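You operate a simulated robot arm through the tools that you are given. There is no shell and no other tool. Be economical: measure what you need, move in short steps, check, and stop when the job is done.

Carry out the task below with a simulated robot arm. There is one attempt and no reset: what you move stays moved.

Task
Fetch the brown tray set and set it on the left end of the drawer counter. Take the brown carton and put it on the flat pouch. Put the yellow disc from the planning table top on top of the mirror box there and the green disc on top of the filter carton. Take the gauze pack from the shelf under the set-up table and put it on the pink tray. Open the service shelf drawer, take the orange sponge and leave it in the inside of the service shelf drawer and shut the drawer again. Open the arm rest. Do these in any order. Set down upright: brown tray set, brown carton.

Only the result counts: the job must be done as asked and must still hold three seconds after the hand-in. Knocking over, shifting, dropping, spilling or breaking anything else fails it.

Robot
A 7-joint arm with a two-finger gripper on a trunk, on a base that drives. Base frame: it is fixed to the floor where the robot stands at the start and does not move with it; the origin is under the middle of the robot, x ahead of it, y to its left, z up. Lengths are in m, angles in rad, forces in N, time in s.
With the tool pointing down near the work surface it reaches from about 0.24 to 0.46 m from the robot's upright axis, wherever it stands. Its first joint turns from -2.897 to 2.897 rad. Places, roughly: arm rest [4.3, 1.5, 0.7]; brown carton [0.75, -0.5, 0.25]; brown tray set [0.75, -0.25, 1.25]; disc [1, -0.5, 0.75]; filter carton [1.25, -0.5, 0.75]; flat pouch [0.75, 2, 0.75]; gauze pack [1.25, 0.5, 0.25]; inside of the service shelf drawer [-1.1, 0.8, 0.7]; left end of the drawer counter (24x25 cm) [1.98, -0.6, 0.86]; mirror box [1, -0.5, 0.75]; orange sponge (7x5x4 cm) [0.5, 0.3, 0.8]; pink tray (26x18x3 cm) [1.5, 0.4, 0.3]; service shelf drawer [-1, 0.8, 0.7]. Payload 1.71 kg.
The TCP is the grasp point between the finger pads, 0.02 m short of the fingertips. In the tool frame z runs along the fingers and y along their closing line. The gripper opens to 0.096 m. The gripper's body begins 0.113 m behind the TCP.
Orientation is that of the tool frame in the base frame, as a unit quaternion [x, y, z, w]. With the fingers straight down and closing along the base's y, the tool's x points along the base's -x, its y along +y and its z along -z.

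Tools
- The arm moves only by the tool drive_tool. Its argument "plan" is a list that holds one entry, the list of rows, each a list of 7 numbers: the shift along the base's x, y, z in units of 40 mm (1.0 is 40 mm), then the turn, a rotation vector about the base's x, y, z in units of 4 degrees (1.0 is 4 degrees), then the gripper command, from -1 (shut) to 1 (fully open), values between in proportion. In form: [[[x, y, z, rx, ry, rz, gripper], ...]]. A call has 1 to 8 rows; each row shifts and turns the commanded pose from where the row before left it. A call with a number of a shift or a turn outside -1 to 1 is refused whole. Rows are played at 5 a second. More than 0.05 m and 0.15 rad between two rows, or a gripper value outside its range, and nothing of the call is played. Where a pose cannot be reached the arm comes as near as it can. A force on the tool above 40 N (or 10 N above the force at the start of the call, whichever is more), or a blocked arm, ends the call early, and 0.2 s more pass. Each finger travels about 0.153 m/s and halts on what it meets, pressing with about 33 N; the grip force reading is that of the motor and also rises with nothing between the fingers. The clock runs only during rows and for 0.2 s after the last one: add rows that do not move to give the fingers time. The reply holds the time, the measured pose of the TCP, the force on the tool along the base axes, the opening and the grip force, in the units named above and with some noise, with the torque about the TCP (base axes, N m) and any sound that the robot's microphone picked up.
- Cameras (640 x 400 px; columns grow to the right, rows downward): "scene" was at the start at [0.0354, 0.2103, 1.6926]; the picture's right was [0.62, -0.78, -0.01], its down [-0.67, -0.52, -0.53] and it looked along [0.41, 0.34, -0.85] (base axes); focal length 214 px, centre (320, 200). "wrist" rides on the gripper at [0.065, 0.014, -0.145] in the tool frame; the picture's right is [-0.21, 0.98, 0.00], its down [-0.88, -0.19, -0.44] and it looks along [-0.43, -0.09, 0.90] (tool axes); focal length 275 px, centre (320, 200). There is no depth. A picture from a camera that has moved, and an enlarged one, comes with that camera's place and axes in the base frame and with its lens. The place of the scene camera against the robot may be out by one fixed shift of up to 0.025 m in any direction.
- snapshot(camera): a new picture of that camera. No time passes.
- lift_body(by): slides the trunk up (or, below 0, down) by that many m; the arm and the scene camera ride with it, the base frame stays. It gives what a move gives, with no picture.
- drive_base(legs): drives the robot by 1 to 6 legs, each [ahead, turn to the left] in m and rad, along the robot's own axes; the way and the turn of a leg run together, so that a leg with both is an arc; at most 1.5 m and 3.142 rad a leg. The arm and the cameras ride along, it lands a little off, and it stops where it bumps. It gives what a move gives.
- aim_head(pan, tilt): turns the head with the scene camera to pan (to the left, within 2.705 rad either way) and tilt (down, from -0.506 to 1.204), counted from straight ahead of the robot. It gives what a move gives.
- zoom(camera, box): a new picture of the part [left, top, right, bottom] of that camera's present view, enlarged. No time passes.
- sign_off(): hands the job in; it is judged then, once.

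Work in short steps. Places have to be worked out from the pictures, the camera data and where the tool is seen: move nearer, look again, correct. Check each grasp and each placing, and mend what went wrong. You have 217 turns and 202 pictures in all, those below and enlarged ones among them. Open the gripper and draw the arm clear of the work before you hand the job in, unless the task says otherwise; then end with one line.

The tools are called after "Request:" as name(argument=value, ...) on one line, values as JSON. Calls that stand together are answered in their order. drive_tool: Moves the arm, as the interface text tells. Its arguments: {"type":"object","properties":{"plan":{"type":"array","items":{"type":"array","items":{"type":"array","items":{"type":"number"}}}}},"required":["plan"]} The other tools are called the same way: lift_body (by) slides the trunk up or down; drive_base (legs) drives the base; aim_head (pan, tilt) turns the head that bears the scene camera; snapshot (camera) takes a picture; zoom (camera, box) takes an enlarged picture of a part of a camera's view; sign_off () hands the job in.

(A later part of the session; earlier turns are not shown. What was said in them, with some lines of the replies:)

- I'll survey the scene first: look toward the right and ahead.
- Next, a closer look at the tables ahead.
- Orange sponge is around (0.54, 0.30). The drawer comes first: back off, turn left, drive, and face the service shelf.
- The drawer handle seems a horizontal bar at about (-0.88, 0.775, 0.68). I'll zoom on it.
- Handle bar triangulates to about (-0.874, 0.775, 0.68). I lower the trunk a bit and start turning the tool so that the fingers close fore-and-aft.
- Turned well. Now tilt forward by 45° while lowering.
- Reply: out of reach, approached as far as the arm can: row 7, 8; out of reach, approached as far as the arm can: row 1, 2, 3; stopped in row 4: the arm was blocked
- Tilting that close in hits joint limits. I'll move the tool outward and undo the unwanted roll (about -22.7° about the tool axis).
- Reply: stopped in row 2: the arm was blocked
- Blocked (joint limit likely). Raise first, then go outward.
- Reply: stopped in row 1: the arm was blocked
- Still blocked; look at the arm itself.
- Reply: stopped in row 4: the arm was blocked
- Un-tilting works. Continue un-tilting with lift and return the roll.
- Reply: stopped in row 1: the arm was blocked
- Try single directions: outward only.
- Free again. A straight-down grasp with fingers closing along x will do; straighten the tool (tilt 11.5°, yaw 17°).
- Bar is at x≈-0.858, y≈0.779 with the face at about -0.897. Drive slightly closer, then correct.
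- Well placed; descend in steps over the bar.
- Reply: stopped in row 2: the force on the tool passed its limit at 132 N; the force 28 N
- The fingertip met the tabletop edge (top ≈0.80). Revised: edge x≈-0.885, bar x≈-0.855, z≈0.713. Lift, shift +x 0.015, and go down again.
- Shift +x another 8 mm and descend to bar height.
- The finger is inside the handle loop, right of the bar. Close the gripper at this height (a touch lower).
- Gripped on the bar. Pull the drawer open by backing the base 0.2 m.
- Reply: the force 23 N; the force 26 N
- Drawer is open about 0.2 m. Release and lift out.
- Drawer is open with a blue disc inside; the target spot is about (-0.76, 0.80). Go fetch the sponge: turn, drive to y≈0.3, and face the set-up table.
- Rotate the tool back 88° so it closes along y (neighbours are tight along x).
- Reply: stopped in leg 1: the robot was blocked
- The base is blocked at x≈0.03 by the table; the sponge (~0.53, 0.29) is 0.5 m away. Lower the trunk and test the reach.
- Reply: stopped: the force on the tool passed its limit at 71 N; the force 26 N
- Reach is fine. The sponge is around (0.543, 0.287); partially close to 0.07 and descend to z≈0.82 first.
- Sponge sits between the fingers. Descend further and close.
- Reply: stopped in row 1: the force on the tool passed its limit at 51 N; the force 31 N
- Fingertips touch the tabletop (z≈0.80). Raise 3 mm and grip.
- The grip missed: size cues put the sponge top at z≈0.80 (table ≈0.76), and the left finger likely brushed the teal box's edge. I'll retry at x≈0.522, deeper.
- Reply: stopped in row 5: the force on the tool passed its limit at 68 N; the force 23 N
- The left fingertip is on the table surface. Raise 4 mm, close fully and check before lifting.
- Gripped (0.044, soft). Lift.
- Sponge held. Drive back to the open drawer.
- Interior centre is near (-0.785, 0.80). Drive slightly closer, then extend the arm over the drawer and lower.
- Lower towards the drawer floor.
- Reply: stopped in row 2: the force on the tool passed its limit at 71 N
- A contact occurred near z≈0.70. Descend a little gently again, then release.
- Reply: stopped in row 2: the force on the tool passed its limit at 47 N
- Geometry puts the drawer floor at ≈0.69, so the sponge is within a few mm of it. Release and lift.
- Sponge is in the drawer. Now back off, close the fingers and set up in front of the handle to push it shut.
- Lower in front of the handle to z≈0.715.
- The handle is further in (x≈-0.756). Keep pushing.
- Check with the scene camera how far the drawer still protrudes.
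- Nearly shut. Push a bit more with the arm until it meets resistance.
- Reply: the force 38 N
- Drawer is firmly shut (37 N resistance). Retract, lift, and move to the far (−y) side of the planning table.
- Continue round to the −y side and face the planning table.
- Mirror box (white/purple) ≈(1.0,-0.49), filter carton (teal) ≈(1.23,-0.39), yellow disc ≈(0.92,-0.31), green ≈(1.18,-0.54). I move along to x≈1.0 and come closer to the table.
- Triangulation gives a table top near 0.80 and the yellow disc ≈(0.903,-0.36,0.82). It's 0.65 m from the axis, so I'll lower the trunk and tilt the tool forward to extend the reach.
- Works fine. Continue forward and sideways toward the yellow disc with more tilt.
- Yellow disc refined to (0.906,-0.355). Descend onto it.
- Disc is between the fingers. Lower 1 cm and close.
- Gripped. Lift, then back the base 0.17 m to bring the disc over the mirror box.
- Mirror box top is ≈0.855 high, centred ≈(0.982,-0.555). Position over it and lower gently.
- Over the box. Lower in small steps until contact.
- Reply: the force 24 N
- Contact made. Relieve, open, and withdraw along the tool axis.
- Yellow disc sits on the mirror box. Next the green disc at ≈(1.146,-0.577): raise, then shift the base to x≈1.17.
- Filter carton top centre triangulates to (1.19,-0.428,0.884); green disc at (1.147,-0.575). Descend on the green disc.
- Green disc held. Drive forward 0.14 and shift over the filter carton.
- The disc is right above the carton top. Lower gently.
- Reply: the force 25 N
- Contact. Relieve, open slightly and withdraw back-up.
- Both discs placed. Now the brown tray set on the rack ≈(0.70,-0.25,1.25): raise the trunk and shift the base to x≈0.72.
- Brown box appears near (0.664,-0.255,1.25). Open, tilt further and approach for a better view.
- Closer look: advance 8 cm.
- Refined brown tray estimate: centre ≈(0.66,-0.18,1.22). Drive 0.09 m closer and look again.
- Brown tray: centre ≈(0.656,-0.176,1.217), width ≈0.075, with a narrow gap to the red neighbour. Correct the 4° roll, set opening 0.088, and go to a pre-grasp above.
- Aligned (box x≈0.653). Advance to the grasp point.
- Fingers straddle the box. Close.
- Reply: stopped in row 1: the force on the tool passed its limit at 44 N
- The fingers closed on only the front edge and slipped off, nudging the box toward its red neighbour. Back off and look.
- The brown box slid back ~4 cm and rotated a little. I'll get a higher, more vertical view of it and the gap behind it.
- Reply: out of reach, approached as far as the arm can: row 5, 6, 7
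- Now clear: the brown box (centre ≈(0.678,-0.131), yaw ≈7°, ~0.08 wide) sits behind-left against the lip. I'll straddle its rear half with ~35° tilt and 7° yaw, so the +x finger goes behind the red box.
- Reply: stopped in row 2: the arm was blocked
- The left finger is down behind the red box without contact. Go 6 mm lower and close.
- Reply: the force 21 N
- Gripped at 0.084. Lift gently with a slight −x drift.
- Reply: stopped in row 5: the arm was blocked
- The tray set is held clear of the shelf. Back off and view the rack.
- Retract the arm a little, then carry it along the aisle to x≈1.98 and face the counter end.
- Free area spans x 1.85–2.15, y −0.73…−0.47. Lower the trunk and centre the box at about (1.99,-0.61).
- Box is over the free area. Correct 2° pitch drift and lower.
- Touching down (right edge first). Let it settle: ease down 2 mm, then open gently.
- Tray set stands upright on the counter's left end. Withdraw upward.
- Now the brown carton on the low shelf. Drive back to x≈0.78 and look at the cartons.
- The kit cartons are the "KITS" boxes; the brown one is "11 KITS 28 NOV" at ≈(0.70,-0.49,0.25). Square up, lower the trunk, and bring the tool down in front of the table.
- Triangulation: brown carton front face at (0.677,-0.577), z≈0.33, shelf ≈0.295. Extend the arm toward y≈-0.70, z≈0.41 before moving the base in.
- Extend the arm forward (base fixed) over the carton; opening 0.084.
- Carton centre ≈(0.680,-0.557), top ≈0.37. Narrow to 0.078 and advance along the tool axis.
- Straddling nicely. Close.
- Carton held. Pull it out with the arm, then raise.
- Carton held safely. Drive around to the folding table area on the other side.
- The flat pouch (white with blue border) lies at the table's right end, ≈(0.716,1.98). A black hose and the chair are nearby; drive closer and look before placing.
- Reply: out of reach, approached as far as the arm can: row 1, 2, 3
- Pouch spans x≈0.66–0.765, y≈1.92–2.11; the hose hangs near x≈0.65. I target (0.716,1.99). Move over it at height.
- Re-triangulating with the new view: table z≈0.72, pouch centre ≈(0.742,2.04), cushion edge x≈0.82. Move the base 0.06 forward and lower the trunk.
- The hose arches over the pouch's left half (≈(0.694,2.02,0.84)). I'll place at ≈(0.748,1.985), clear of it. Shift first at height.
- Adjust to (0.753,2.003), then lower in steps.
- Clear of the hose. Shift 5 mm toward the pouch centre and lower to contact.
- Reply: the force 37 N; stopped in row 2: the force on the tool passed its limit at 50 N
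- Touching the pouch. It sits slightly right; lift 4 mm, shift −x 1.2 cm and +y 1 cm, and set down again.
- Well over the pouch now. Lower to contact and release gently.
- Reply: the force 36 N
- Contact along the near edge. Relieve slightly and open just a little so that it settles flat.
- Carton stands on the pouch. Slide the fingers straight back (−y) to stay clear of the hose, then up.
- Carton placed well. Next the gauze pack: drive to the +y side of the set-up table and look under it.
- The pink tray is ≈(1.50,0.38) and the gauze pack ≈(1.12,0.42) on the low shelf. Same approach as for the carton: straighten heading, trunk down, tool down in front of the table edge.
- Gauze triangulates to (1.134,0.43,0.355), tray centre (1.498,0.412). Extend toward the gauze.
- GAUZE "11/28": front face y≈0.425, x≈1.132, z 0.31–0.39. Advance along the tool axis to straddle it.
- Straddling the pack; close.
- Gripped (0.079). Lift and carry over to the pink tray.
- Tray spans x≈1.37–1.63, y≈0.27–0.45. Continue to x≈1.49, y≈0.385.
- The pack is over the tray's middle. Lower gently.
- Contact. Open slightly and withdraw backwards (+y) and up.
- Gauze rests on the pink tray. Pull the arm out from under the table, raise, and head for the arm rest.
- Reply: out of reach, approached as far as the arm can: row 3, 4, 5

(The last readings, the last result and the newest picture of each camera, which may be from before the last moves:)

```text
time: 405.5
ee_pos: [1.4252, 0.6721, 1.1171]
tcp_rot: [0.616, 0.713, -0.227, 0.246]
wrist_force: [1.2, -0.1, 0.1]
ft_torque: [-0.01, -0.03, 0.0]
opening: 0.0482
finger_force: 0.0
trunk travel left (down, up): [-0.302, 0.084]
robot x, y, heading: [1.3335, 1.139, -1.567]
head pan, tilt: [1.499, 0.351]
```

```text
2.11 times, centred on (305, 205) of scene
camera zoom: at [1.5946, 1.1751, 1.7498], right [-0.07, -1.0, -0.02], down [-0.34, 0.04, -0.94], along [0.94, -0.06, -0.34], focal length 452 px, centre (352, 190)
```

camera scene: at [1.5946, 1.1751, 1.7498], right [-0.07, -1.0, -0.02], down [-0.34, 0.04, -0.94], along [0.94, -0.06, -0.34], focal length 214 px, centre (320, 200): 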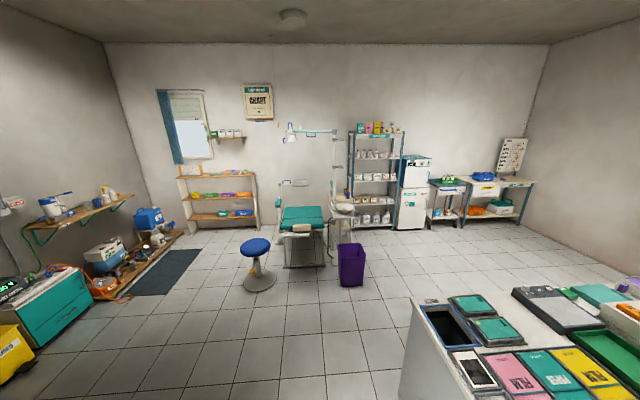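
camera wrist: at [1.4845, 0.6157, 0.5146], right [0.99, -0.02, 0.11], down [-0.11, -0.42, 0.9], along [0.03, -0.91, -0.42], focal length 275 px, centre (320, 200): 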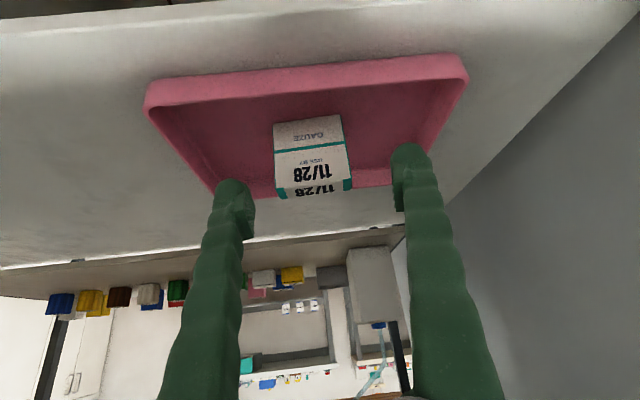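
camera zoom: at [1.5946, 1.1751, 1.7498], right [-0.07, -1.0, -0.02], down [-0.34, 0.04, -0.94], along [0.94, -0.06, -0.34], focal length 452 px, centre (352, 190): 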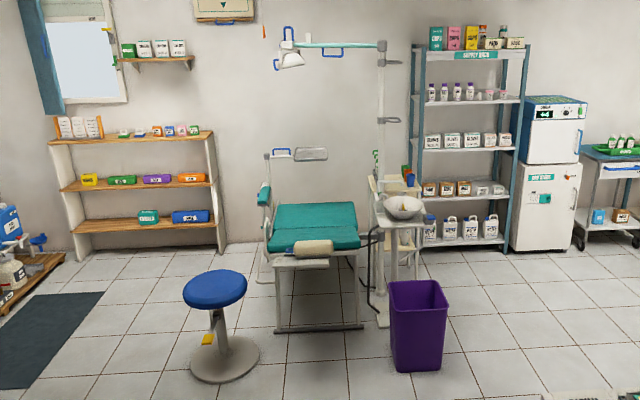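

The arm rest is the teal pad at the dental chair's left side (≈(4.3,1.55,0.76)). Drive round the stool to its left side.

Request:
drive_base(legs=[[0, 1.567], [1.5, 0], [0, 1.571], [1.28, 0], [0, -1.571], [1.0, 0]])

Request:
aim_head(pan=-0.6, tilt=0.6)

Request:
snapshot(camera="scene")

```text
time: 438.8
ee_pos: [4.3478, 2.4161, 1.1163]
tcp_rot: [-0.062, 0.94, 0.011, 0.335]
wrist_force: [-0.4, -0.1, -0.2]
ft_torque: [0.0, 0.04, 0.0]
opening: 0.0481
finger_force: 0.2
trunk travel left (down, up): [-0.302, 0.084]
robot x, y, heading: [3.8789, 2.3306, -0.018]
head pan, tilt: [1.499, 0.351]
```

```text
time: 440.8
ee_pos: [4.3371, 2.4165, 1.1283]
tcp_rot: [-0.062, 0.935, 0.013, 0.35]
wrist_force: [-0.5, -0.1, -0.1]
ft_torque: [0.0, 0.01, -0.03]
opening: 0.0482
finger_force: 0.1
trunk travel left (down, up): [-0.302, 0.084]
robot x, y, heading: [3.8784, 2.334, -0.018]
head pan, tilt: [-0.6, 0.6]
```

```text
40 pictures are left
camera scene: at [3.9352, 2.4487, 1.726], right [-0.58, -0.81, 0.01], down [-0.47, 0.33, -0.82], along [0.66, -0.48, -0.58], focal length 214 px, centre (320, 200)
```

scene: 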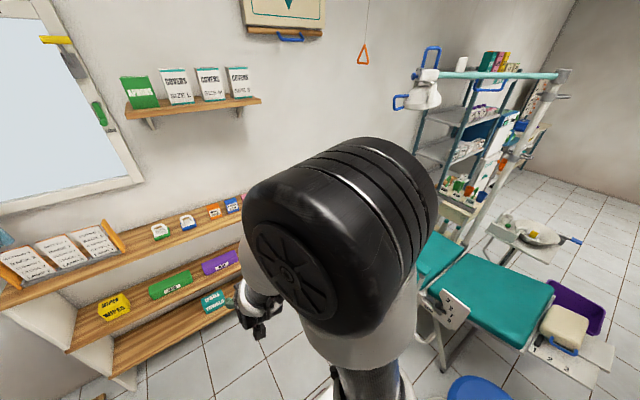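

Request:
drive_base(legs=[[0.35, 0], [0, -1.553]])

Request:
aim_head(pan=0.25, tilt=0.75)

Request:
snapshot(camera="scene")

Request:
snapshot(camera="wrist")

```text
time: 447.7
ee_pos: [4.3121, 1.869, 1.1256]
tcp_rot: [0.616, 0.709, -0.234, 0.251]
wrist_force: [0.0, 0.5, -0.2]
ft_torque: [0.04, 0.05, 0.01]
opening: 0.0479
finger_force: 0.0
trunk travel left (down, up): [-0.302, 0.084]
robot x, y, heading: [4.2295, 2.3277, -1.58]
head pan, tilt: [-0.6, 0.6]
```

```text
time: 448.9
ee_pos: [4.3174, 1.8671, 1.1485]
tcp_rot: [0.609, 0.701, -0.251, 0.275]
wrist_force: [-0.5, -0.5, -0.4]
ft_torque: [-0.02, 0.02, -0.01]
opening: 0.048
finger_force: 0.0
trunk travel left (down, up): [-0.302, 0.084]
robot x, y, heading: [4.2247, 2.3248, -1.582]
head pan, tilt: [0.25, 0.75]
```

```text
39 pictures are left
camera scene: at [4.4159, 2.2881, 1.713], right [-0.97, -0.24, 0.0], down [-0.16, 0.67, -0.72], along [0.17, -0.7, -0.69], focal length 214 px, centre (320, 200)
```

scene: 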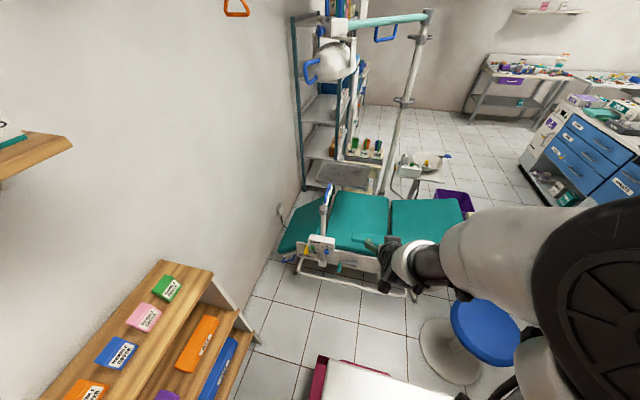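

```text
38 pictures are left
camera wrist: at [4.3114, 2.0139, 1.208], right [0.99, -0.02, 0.12], down [-0.12, -0.35, 0.93], along [0.03, -0.94, -0.35], focal length 275 px, centre (320, 200)
```

wrist: 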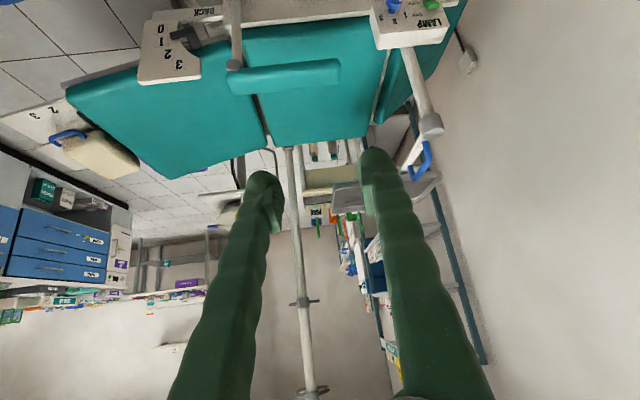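

Request:
zoom(camera="wrist", box=[120, 0, 480, 160])

Request:
zoom(camera="scene", box=[270, 170, 480, 310])

```text
1.78 times, centred on (300, 80) of wrist
camera zoom: at [4.3114, 2.0139, 1.208], right [0.99, -0.02, 0.12], down [-0.12, -0.35, 0.93], along [0.03, -0.94, -0.35], focal length 489 px, centre (356, 413)
```

zoom: 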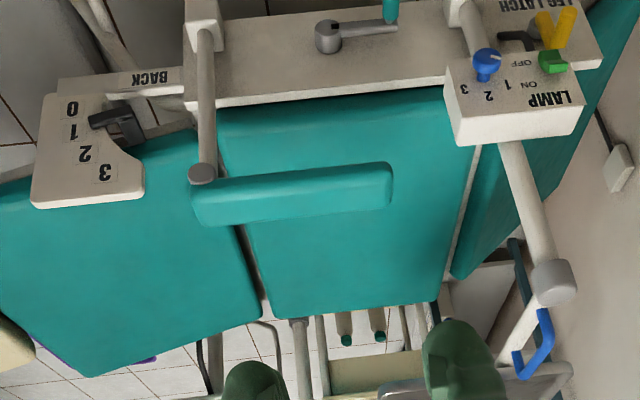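

```text
2.86 times, centred on (375, 240) of scene
camera zoom: at [4.4159, 2.2881, 1.713], right [-0.97, -0.24, 0.0], down [-0.16, 0.67, -0.72], along [0.17, -0.7, -0.69], focal length 613 px, centre (163, 86)
```

zoom: 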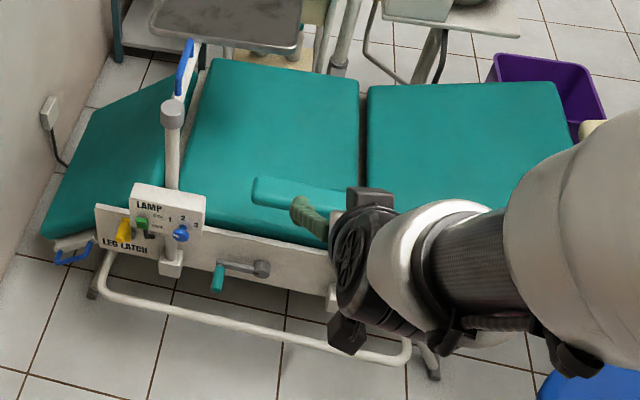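

The arm rest is a teal pad (x 4.19–4.41, y≈1.55, z≈0.745) beside a post at its −x end. I need a closer look at the hinge.

Request:
drive_tool(plan=[[[-0.6, -0.2, -0.8, -0.5, 0, 0, -1], [-0.6, -0.2, -0.8, 0, 0, 0, -1], [-0.6, -0.2, -0.8, 0, 0, 0, -1], [-0.6, 0, -0.8, 0, 0, 0, -1], [-0.5, 0, -0.5, 0, 0, 0, -1], [0, 0, 0, 0, 0, 0, -1]]])

Request:
snapshot(camera="wrist")

```text
time: 450.3
ee_pos: [4.1994, 1.836, 0.9943]
tcp_rot: [0.61, 0.703, -0.252, 0.266]
wrist_force: [-0.6, 0.2, 1.2]
ft_torque: [-0.01, 0.0, 0.0]
opening: 0.0
finger_force: 29.7
out of reach, approached as far as the arm can: row 1
trunk travel left (down, up): [-0.302, 0.084]
robot x, y, heading: [4.2256, 2.3241, -1.582]
head pan, tilt: [0.25, 0.75]
```

```text
35 pictures are left
camera wrist: at [4.1952, 1.9836, 1.0554], right [0.99, -0.02, 0.11], down [-0.11, -0.36, 0.93], along [0.02, -0.93, -0.36], focal length 275 px, centre (320, 200)
```

wrist: 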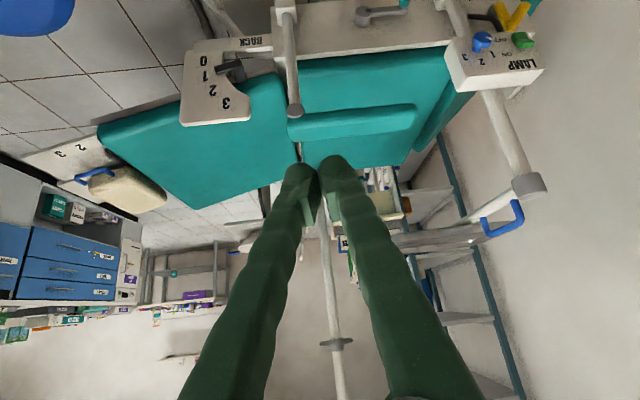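

Request:
zoom(camera="wrist", box=[240, 0, 460, 160])

```text
2.50 times, centred on (350, 80) of wrist
camera zoom: at [4.1952, 1.9836, 1.0554], right [0.99, -0.02, 0.11], down [-0.11, -0.36, 0.93], along [0.02, -0.93, -0.36], focal length 688 px, centre (245, 500)
```

zoom: 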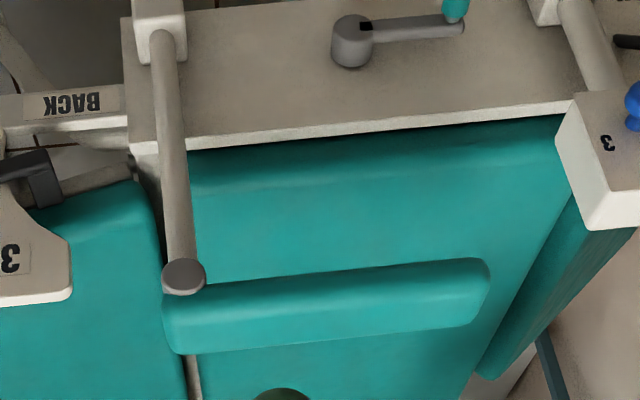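

Request:
zoom(camera="wrist", box=[275, 70, 355, 140])

```text
5.71 times, centred on (315, 105) of wrist
camera zoom: at [4.1952, 1.9836, 1.0554], right [0.99, -0.02, 0.11], down [-0.11, -0.36, 0.93], along [0.02, -0.93, -0.36], focal length 1573 px, centre (349, 743)
```

zoom: 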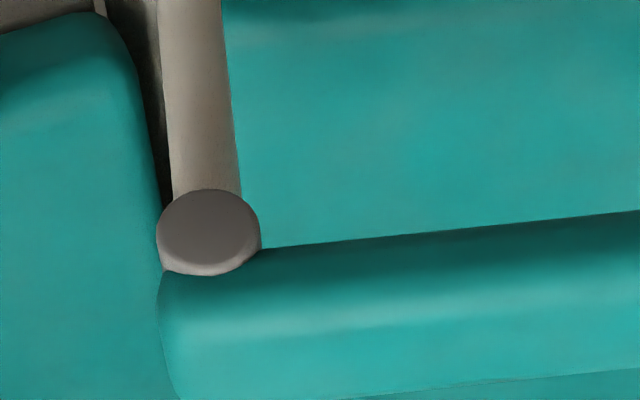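

The hinge pin's dark face points at me (+y) with a lit rim, so the pad flips up about a y-axis at (4.19, ~1.6, 0.745). Plan: closed fingers under the pad's free end, lift along an arc. First back off and tilt the tool flatter.

Request:
drive_base(legs=[[-0.15, 0]])

Request:
drive_tool(plan=[[[0.5, -0.6, -0.5, 0, 0, 0, -1], [0.6, -0.7, -0.5, -0.8, 0, 0, -1], [0.6, -0.7, -0.5, -0.8, 0, 0, -1], [0.6, -0.5, -0.5, -0.8, 0, 0, -1], [0.6, -0.5, -0.5, -0.8, 0, 0, -1], [0.6, -0.3, -0.5, -0.8, 0, 0, -1], [0.4, 0, -0.5, -0.8, 0, 0, -1], [0, 0, 0, 0, 0, 0, -1]]])

Request:
snapshot(camera="wrist")

```text
time: 451.7
ee_pos: [4.2002, 1.9915, 0.9943]
tcp_rot: [0.61, 0.701, -0.254, 0.267]
wrist_force: [-0.3, -1.0, -0.4]
ft_torque: [-0.03, 0.0, -0.02]
opening: 0.0003
finger_force: 29.1
trunk travel left (down, up): [-0.302, 0.084]
robot x, y, heading: [4.2291, 2.4781, -1.585]
head pan, tilt: [0.25, 0.75]
```

```text
time: 453.5
ee_pos: [4.3564, 1.8504, 0.8501]
tcp_rot: [0.558, 0.652, -0.364, 0.362]
wrist_force: [0.3, -0.2, 0.4]
ft_torque: [0.01, -0.01, 0.0]
opening: 0.0
finger_force: 29.4
trunk travel left (down, up): [-0.302, 0.084]
robot x, y, heading: [4.2329, 2.4809, -1.58]
head pan, tilt: [0.25, 0.75]
```

```text
32 pictures are left
camera wrist: at [4.3523, 2.0095, 0.8606], right [0.99, 0.01, 0.11], down [-0.11, -0.04, 0.99], along [0.02, -1.0, -0.03], focal length 275 px, centre (320, 200)
```

wrist: 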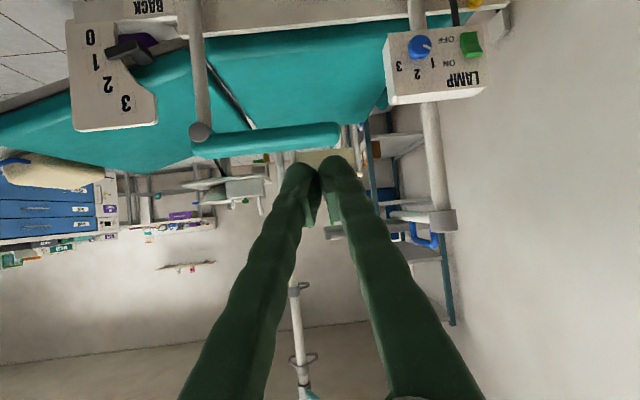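

Clear side view: pad z≈0.72–0.776, free end x≈4.405, hinge (4.194, z≈0.73), seat ≈0.55. Lower the closed fingers, then slide under the pad at x≈4.365.

Request:
drive_tool(plan=[[[0.1, -0.7, -0.8, 0, 0, 0, -1], [0.1, -0.7, -0.8, 0, 0, 0, -1], [0, -0.7, -0.9, 0, 0, 0, -1], [0, -0.7, -0.9, 0, 0, 0, -1], [0, -0.4, -0.85, 0, 0, 0, -1], [0, 0, 0, 0, 0, 0, -1]]])

Request:
snapshot(camera="wrist")

```text
time: 454.9
ee_pos: [4.3629, 1.7219, 0.6799]
tcp_rot: [0.558, 0.652, -0.364, 0.362]
wrist_force: [-0.5, 0.4, -0.4]
ft_torque: [0.02, -0.05, 0.01]
opening: 0.0001
finger_force: 30.0
trunk travel left (down, up): [-0.302, 0.084]
robot x, y, heading: [4.2317, 2.4766, -1.577]
head pan, tilt: [0.25, 0.75]
```

```text
31 pictures are left
camera wrist: at [4.3594, 1.8819, 0.6902], right [0.99, 0.02, 0.11], down [-0.11, -0.04, 0.99], along [0.02, -1.0, -0.03], focal length 275 px, centre (320, 200)
```

wrist: 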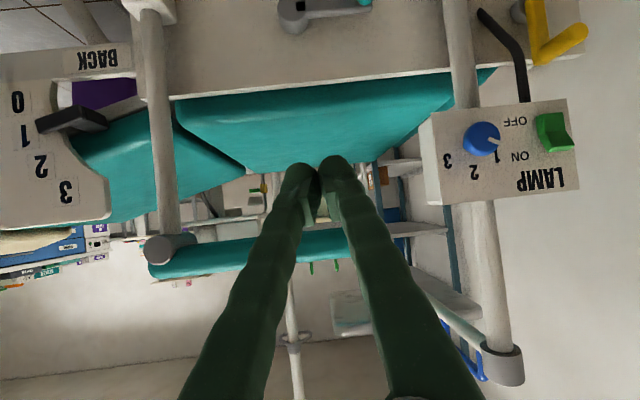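

The fingertips are below pad level. Slide in under the pad.

Request:
drive_tool(plan=[[[0, -0.9, 0, 0, 0, 0, -1], [0, -0.9, 0, 0, 0, 0, -1], [0, -0.9, 0, 0, 0, 0, -1], [0, -0.9, 0, 0, 0, 0, -1], [0, -0.6, 0, 0, 0, 0, -1], [0, 0, 0, 0, 0, 0, -1]]])

Request:
snapshot(camera="wrist")

```text
time: 456.3
ee_pos: [4.3658, 1.6173, 0.6719]
tcp_rot: [0.558, 0.652, -0.363, 0.362]
wrist_force: [0.4, 0.3, 0.6]
ft_torque: [-0.01, 0.02, 0.01]
opening: 0.0
finger_force: 30.0
out of reach, approached as far as the arm can: row 3, 4, 5
trunk travel left (down, up): [-0.302, 0.084]
robot x, y, heading: [4.2334, 2.4822, -1.584]
head pan, tilt: [0.25, 0.75]
```

```text
30 pictures are left
camera wrist: at [4.3608, 1.7758, 0.6823], right [0.99, 0.01, 0.11], down [-0.11, -0.04, 0.99], along [0.02, -1.0, -0.03], focal length 275 px, centre (320, 200)
```

wrist: 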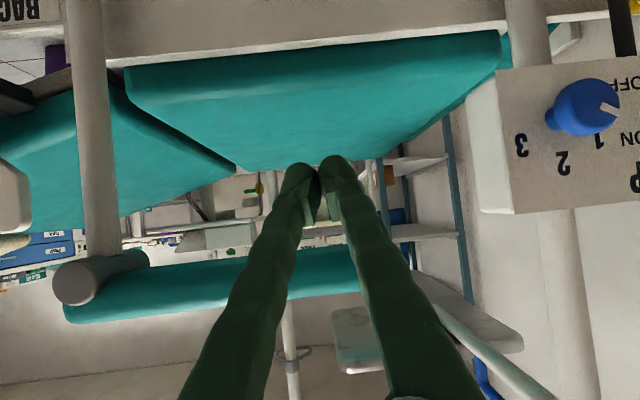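

Out of arm reach; drive the base 7 cm forward to bring the fingers under the pad.

Request:
drive_base(legs=[[0.075, 0]])

Request:
snapshot(camera="wrist")

```text
time: 457.4
ee_pos: [4.3631, 1.5383, 0.6672]
tcp_rot: [0.56, 0.653, -0.361, 0.36]
wrist_force: [-0.6, -1.9, -1.4]
ft_torque: [-0.06, -0.02, 0.0]
opening: 0.0
finger_force: 29.4
trunk travel left (down, up): [-0.302, 0.084]
robot x, y, heading: [4.2276, 2.4038, -1.583]
head pan, tilt: [0.25, 0.75]
```

```text
29 pictures are left
camera wrist: at [4.3591, 1.6975, 0.6795], right [0.99, 0.01, 0.11], down [-0.11, -0.04, 0.99], along [0.02, -1.0, -0.04], focal length 275 px, centre (320, 200)
```

wrist: 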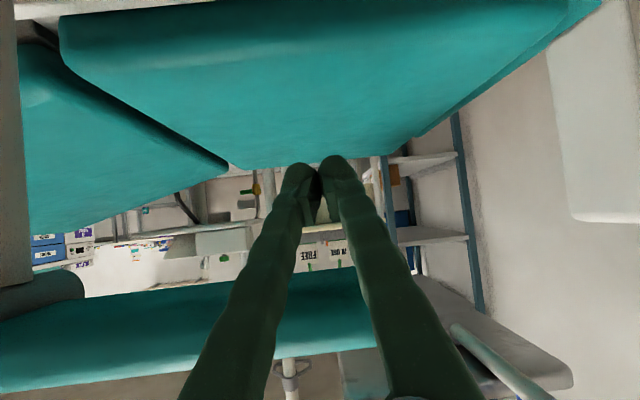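

Fingers are under the pad. Lift along the arc.

Request:
drive_tool(plan=[[[0.05, 0, 0.88, 0, 0, 0, -1], [0.05, 0, 0.88, 0, 0, 0, -1], [-0.22, 0, 0.77, 0, 0, 0, -1], [-0.22, 0, 0.77, 0, 0, 0, -1], [0, 0, 0, 0, 0, 0, -1]]])

Request:
snapshot(camera="wrist")

```text
time: 457.9
ee_pos: [4.3724, 1.5586, 0.7371]
tcp_rot: [0.551, 0.647, -0.372, 0.373]
wrist_force: [-0.6, -0.3, -0.9]
ft_torque: [-0.02, -0.01, 0.03]
opening: 0.0001
finger_force: 29.5
trunk travel left (down, up): [-0.302, 0.084]
robot x, y, heading: [4.2258, 2.4012, -1.585]
head pan, tilt: [0.25, 0.75]
stopped in row 2: the arm was blocked; the commanded pose is now the measured one
```

```text
28 pictures are left
camera wrist: at [4.3673, 1.7186, 0.7445], right [0.99, 0.02, 0.12], down [-0.12, -0.01, 0.99], along [0.02, -1.0, 0.0], focal length 275 px, centre (320, 200)
```

wrist: 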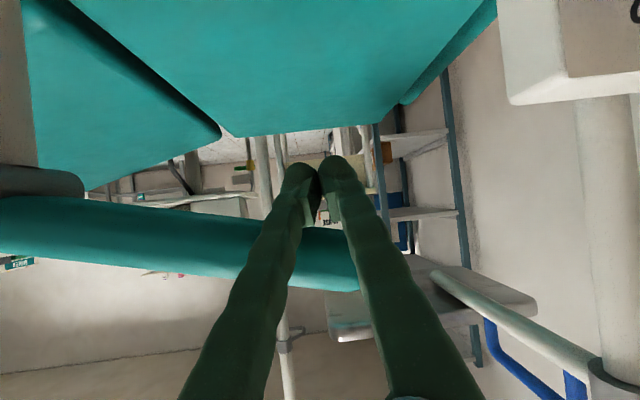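

It flips up — the pad's free end has risen ~12°. The arm is near its reach limit; move the base 4 cm forward, then continue the arc.

Request:
drive_base(legs=[[0.04, 0]])

Request:
drive_tool(plan=[[[-0.05, 0, 0.5, 0, 0, 0, -1], [-0.15, 0, 0.5, 0, 0, 0, -1], [-0.2, 0, 0.5, 0, 0, 0, -1], [-0.25, 0, 0.5, 0, 0, 0, -1], [0, 0, 0, 0, 0, 0, -1]]])

Request:
snapshot(camera="wrist")

```text
time: 458.8
ee_pos: [4.3718, 1.5166, 0.7347]
tcp_rot: [0.552, 0.648, -0.37, 0.372]
wrist_force: [-0.3, 0.0, 0.4]
ft_torque: [0.02, 0.01, 0.02]
opening: 0.0
finger_force: 29.6
trunk travel left (down, up): [-0.302, 0.084]
robot x, y, heading: [4.2314, 2.3648, -1.58]
head pan, tilt: [0.25, 0.75]
```

```text
time: 460.0
ee_pos: [4.3474, 1.5291, 0.8282]
tcp_rot: [0.549, 0.645, -0.375, 0.376]
wrist_force: [0.0, -0.8, 0.7]
ft_torque: [-0.04, -0.03, 0.02]
opening: 0.0
finger_force: 29.8
trunk travel left (down, up): [-0.302, 0.084]
robot x, y, heading: [4.2299, 2.3644, -1.585]
head pan, tilt: [0.25, 0.75]
```

```text
27 pictures are left
camera wrist: at [4.3425, 1.6873, 0.8316], right [0.99, 0.02, 0.12], down [-0.12, 0.01, 0.99], along [0.02, -1.0, 0.01], focal length 275 px, centre (320, 200)
```

wrist: 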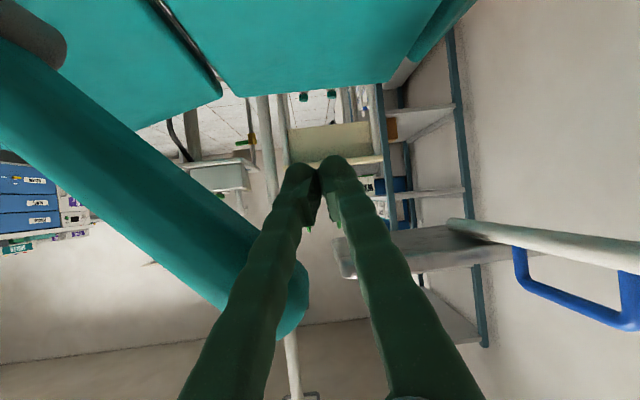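

Pad is at ~45°. Continue the arc toward vertical.

Request:
drive_tool(plan=[[[-0.4, 0, 0.42, 0, 0, 0, -1], [-0.4, 0, 0.42, 0, 0, 0, -1], [-0.4, 0, 0.32, 0, 0, 0, -1], [-0.4, 0, 0.32, 0, 0, 0, -1], [-0.6, 0, 0.35, 0, 0, 0, -1], [-0.6, 0, 0.2, 0, 0, 0, -1], [0, 0, 0, 0, 0, 0, -1]]])

Request:
snapshot(camera="wrist")

```text
time: 461.6
ee_pos: [4.2338, 1.5278, 0.9085]
tcp_rot: [0.549, 0.645, -0.375, 0.376]
wrist_force: [-0.2, 0.4, -0.2]
ft_torque: [0.01, 0.01, 0.02]
opening: 0.0
finger_force: 29.5
trunk travel left (down, up): [-0.302, 0.084]
robot x, y, heading: [4.2291, 2.3614, -1.586]
head pan, tilt: [0.25, 0.75]
```

```text
26 pictures are left
camera wrist: at [4.2293, 1.6875, 0.9121], right [0.99, 0.02, 0.11], down [-0.12, 0.0, 0.99], along [0.02, -1.0, 0.01], focal length 275 px, centre (320, 200)
```

wrist: 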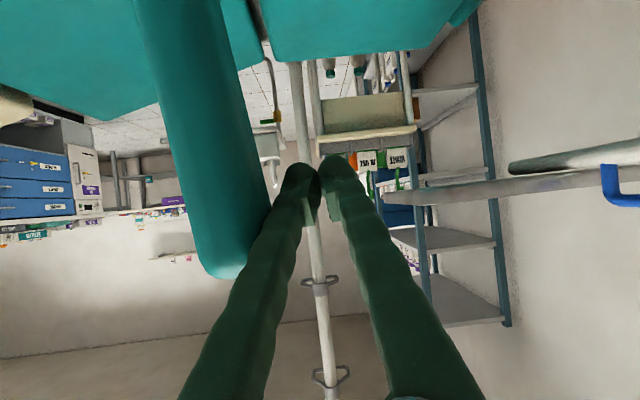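

Pad is ~80° up. Keep pushing past vertical until it meets its stop.

Request:
drive_tool(plan=[[[-0.5, 0, 0.1, 0, 0, 0, -1], [-0.5, 0, 0.05, 0, 0, 0, -1], [-0.5, 0, 0, 0, 0, 0, -1], [-0.5, 0, 0, 0, 0, 0, -1], [0, 0, 0, 0, 0, 0, -1]]])

Request:
snapshot(camera="wrist")

```text
time: 462.5
ee_pos: [4.1824, 1.5433, 0.9305]
tcp_rot: [0.54, 0.645, -0.375, 0.389]
wrist_force: [7.0, 0.7, 3.9]
ft_torque: [0.07, 0.11, -0.15]
opening: 0.0002
finger_force: 29.2
trunk travel left (down, up): [-0.302, 0.084]
robot x, y, heading: [4.2295, 2.366, -1.582]
head pan, tilt: [0.25, 0.75]
stopped in row 4: the force on the tool passed its limit at 48 N (the readings are from after the stop); the commanded pose is now the measured one
```

```text
25 pictures are left
camera wrist: at [4.1737, 1.703, 0.9307], right [0.99, 0.05, 0.13], down [-0.13, 0.02, 0.99], along [0.05, -1.0, 0.03], focal length 275 px, centre (320, 200)
```

wrist: 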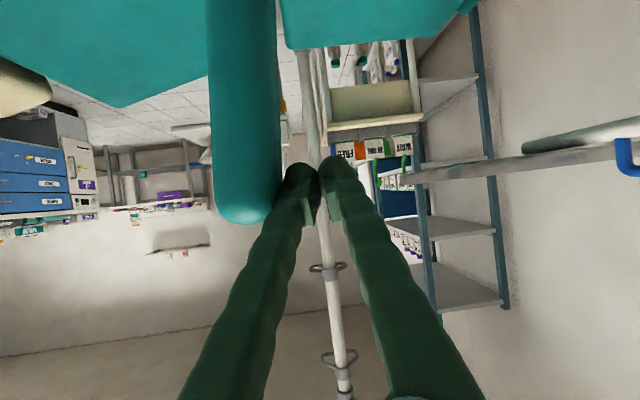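

It hit its stop, slightly past vertical. Move the fingers off and check that it stays.

Request:
drive_tool(plan=[[[0.5, 0, 0, 0, 0, 0, -1], [0.5, 0.3, 0.2, 0, 0, 0, -1], [0, 0.8, 0.4, 0, 0, 0, -1], [0, 0.8, 0.4, 0, 0, 0, -1], [0, 0.8, 0.4, 0, 0, 0, -1], [0, 0, 0, 0, 0, 0, 0]]])

Request:
drive_base(legs=[[-0.15, 0]])

Request:
snapshot(camera="wrist")

```text
time: 463.9
ee_pos: [4.2223, 1.6494, 0.9825]
tcp_rot: [0.541, 0.645, -0.375, 0.387]
wrist_force: [-0.1, -0.5, 0.1]
ft_torque: [0.01, 0.03, 0.02]
opening: 0.0481
finger_force: 0.0
trunk travel left (down, up): [-0.302, 0.084]
robot x, y, heading: [4.2267, 2.3633, -1.578]
head pan, tilt: [0.25, 0.75]
```

```text
time: 465.3
ee_pos: [4.2256, 1.7985, 0.9823]
tcp_rot: [0.541, 0.646, -0.374, 0.387]
wrist_force: [-0.6, -0.2, 0.0]
ft_torque: [0.01, 0.01, 0.02]
opening: 0.0482
finger_force: 0.0
trunk travel left (down, up): [-0.302, 0.084]
robot x, y, heading: [4.2283, 2.5179, -1.582]
head pan, tilt: [0.25, 0.75]
```

```text
24 pictures are left
camera wrist: at [4.2164, 1.9589, 0.9826], right [0.99, 0.05, 0.12], down [-0.12, 0.02, 0.99], along [0.05, -1.0, 0.02], focal length 275 px, centre (320, 200)
```

wrist: 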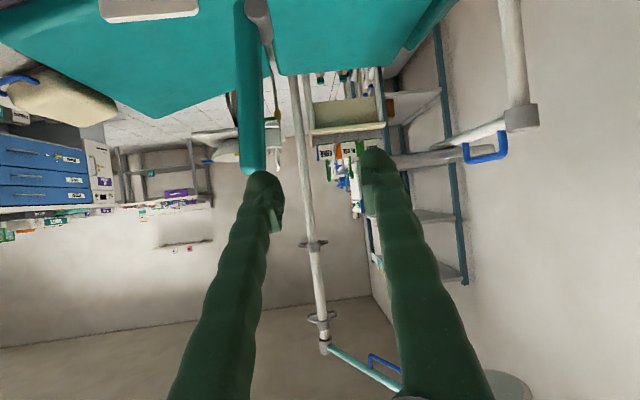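

The arm rest stays up. Final scan from here to make sure nothing fell, with the gripper open.

Request:
drive_tool(plan=[[[0, 0.5, 0.5, 0, 0, 0, 1], [0, 0, 0, 0, 0, 0, 1]]])

Request:
aim_head(pan=-0.9, tilt=0.4)

Request:
snapshot(camera="scene")

```text
time: 465.9
ee_pos: [4.2247, 1.837, 1.0157]
tcp_rot: [0.538, 0.643, -0.38, 0.39]
wrist_force: [0.0, -0.6, -0.1]
ft_torque: [0.0, 0.01, 0.03]
opening: 0.096
finger_force: 0.0
trunk travel left (down, up): [-0.302, 0.084]
robot x, y, heading: [4.2261, 2.516, -1.582]
head pan, tilt: [0.25, 0.75]
```

```text
time: 467.3
ee_pos: [4.2255, 1.8361, 1.0132]
tcp_rot: [0.537, 0.644, -0.379, 0.392]
wrist_force: [0.7, 0.4, -0.5]
ft_torque: [-0.02, -0.01, 0.01]
opening: 0.096
finger_force: 0.0
trunk travel left (down, up): [-0.302, 0.084]
robot x, y, heading: [4.2278, 2.515, -1.58]
head pan, tilt: [-0.901, 0.4]
```

```text
23 pictures are left
camera scene: at [4.3249, 2.4997, 1.7445], right [-0.61, 0.79, 0.01], down [0.31, 0.25, -0.92], along [-0.73, -0.56, -0.4], focal length 214 px, centre (320, 200)
```

scene: 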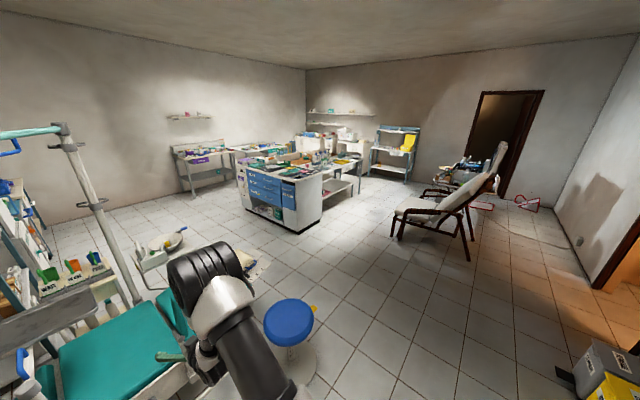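

Everything looks in order, so I hand in the job.

Request:
sign_off()

```text
The job is handed in.
```

All seven parts of the job were carried out and handed in; while being gripped, the brown tray set slid a few cm on its shelf toward the red set, and the red set showed no movement in the later pictures.
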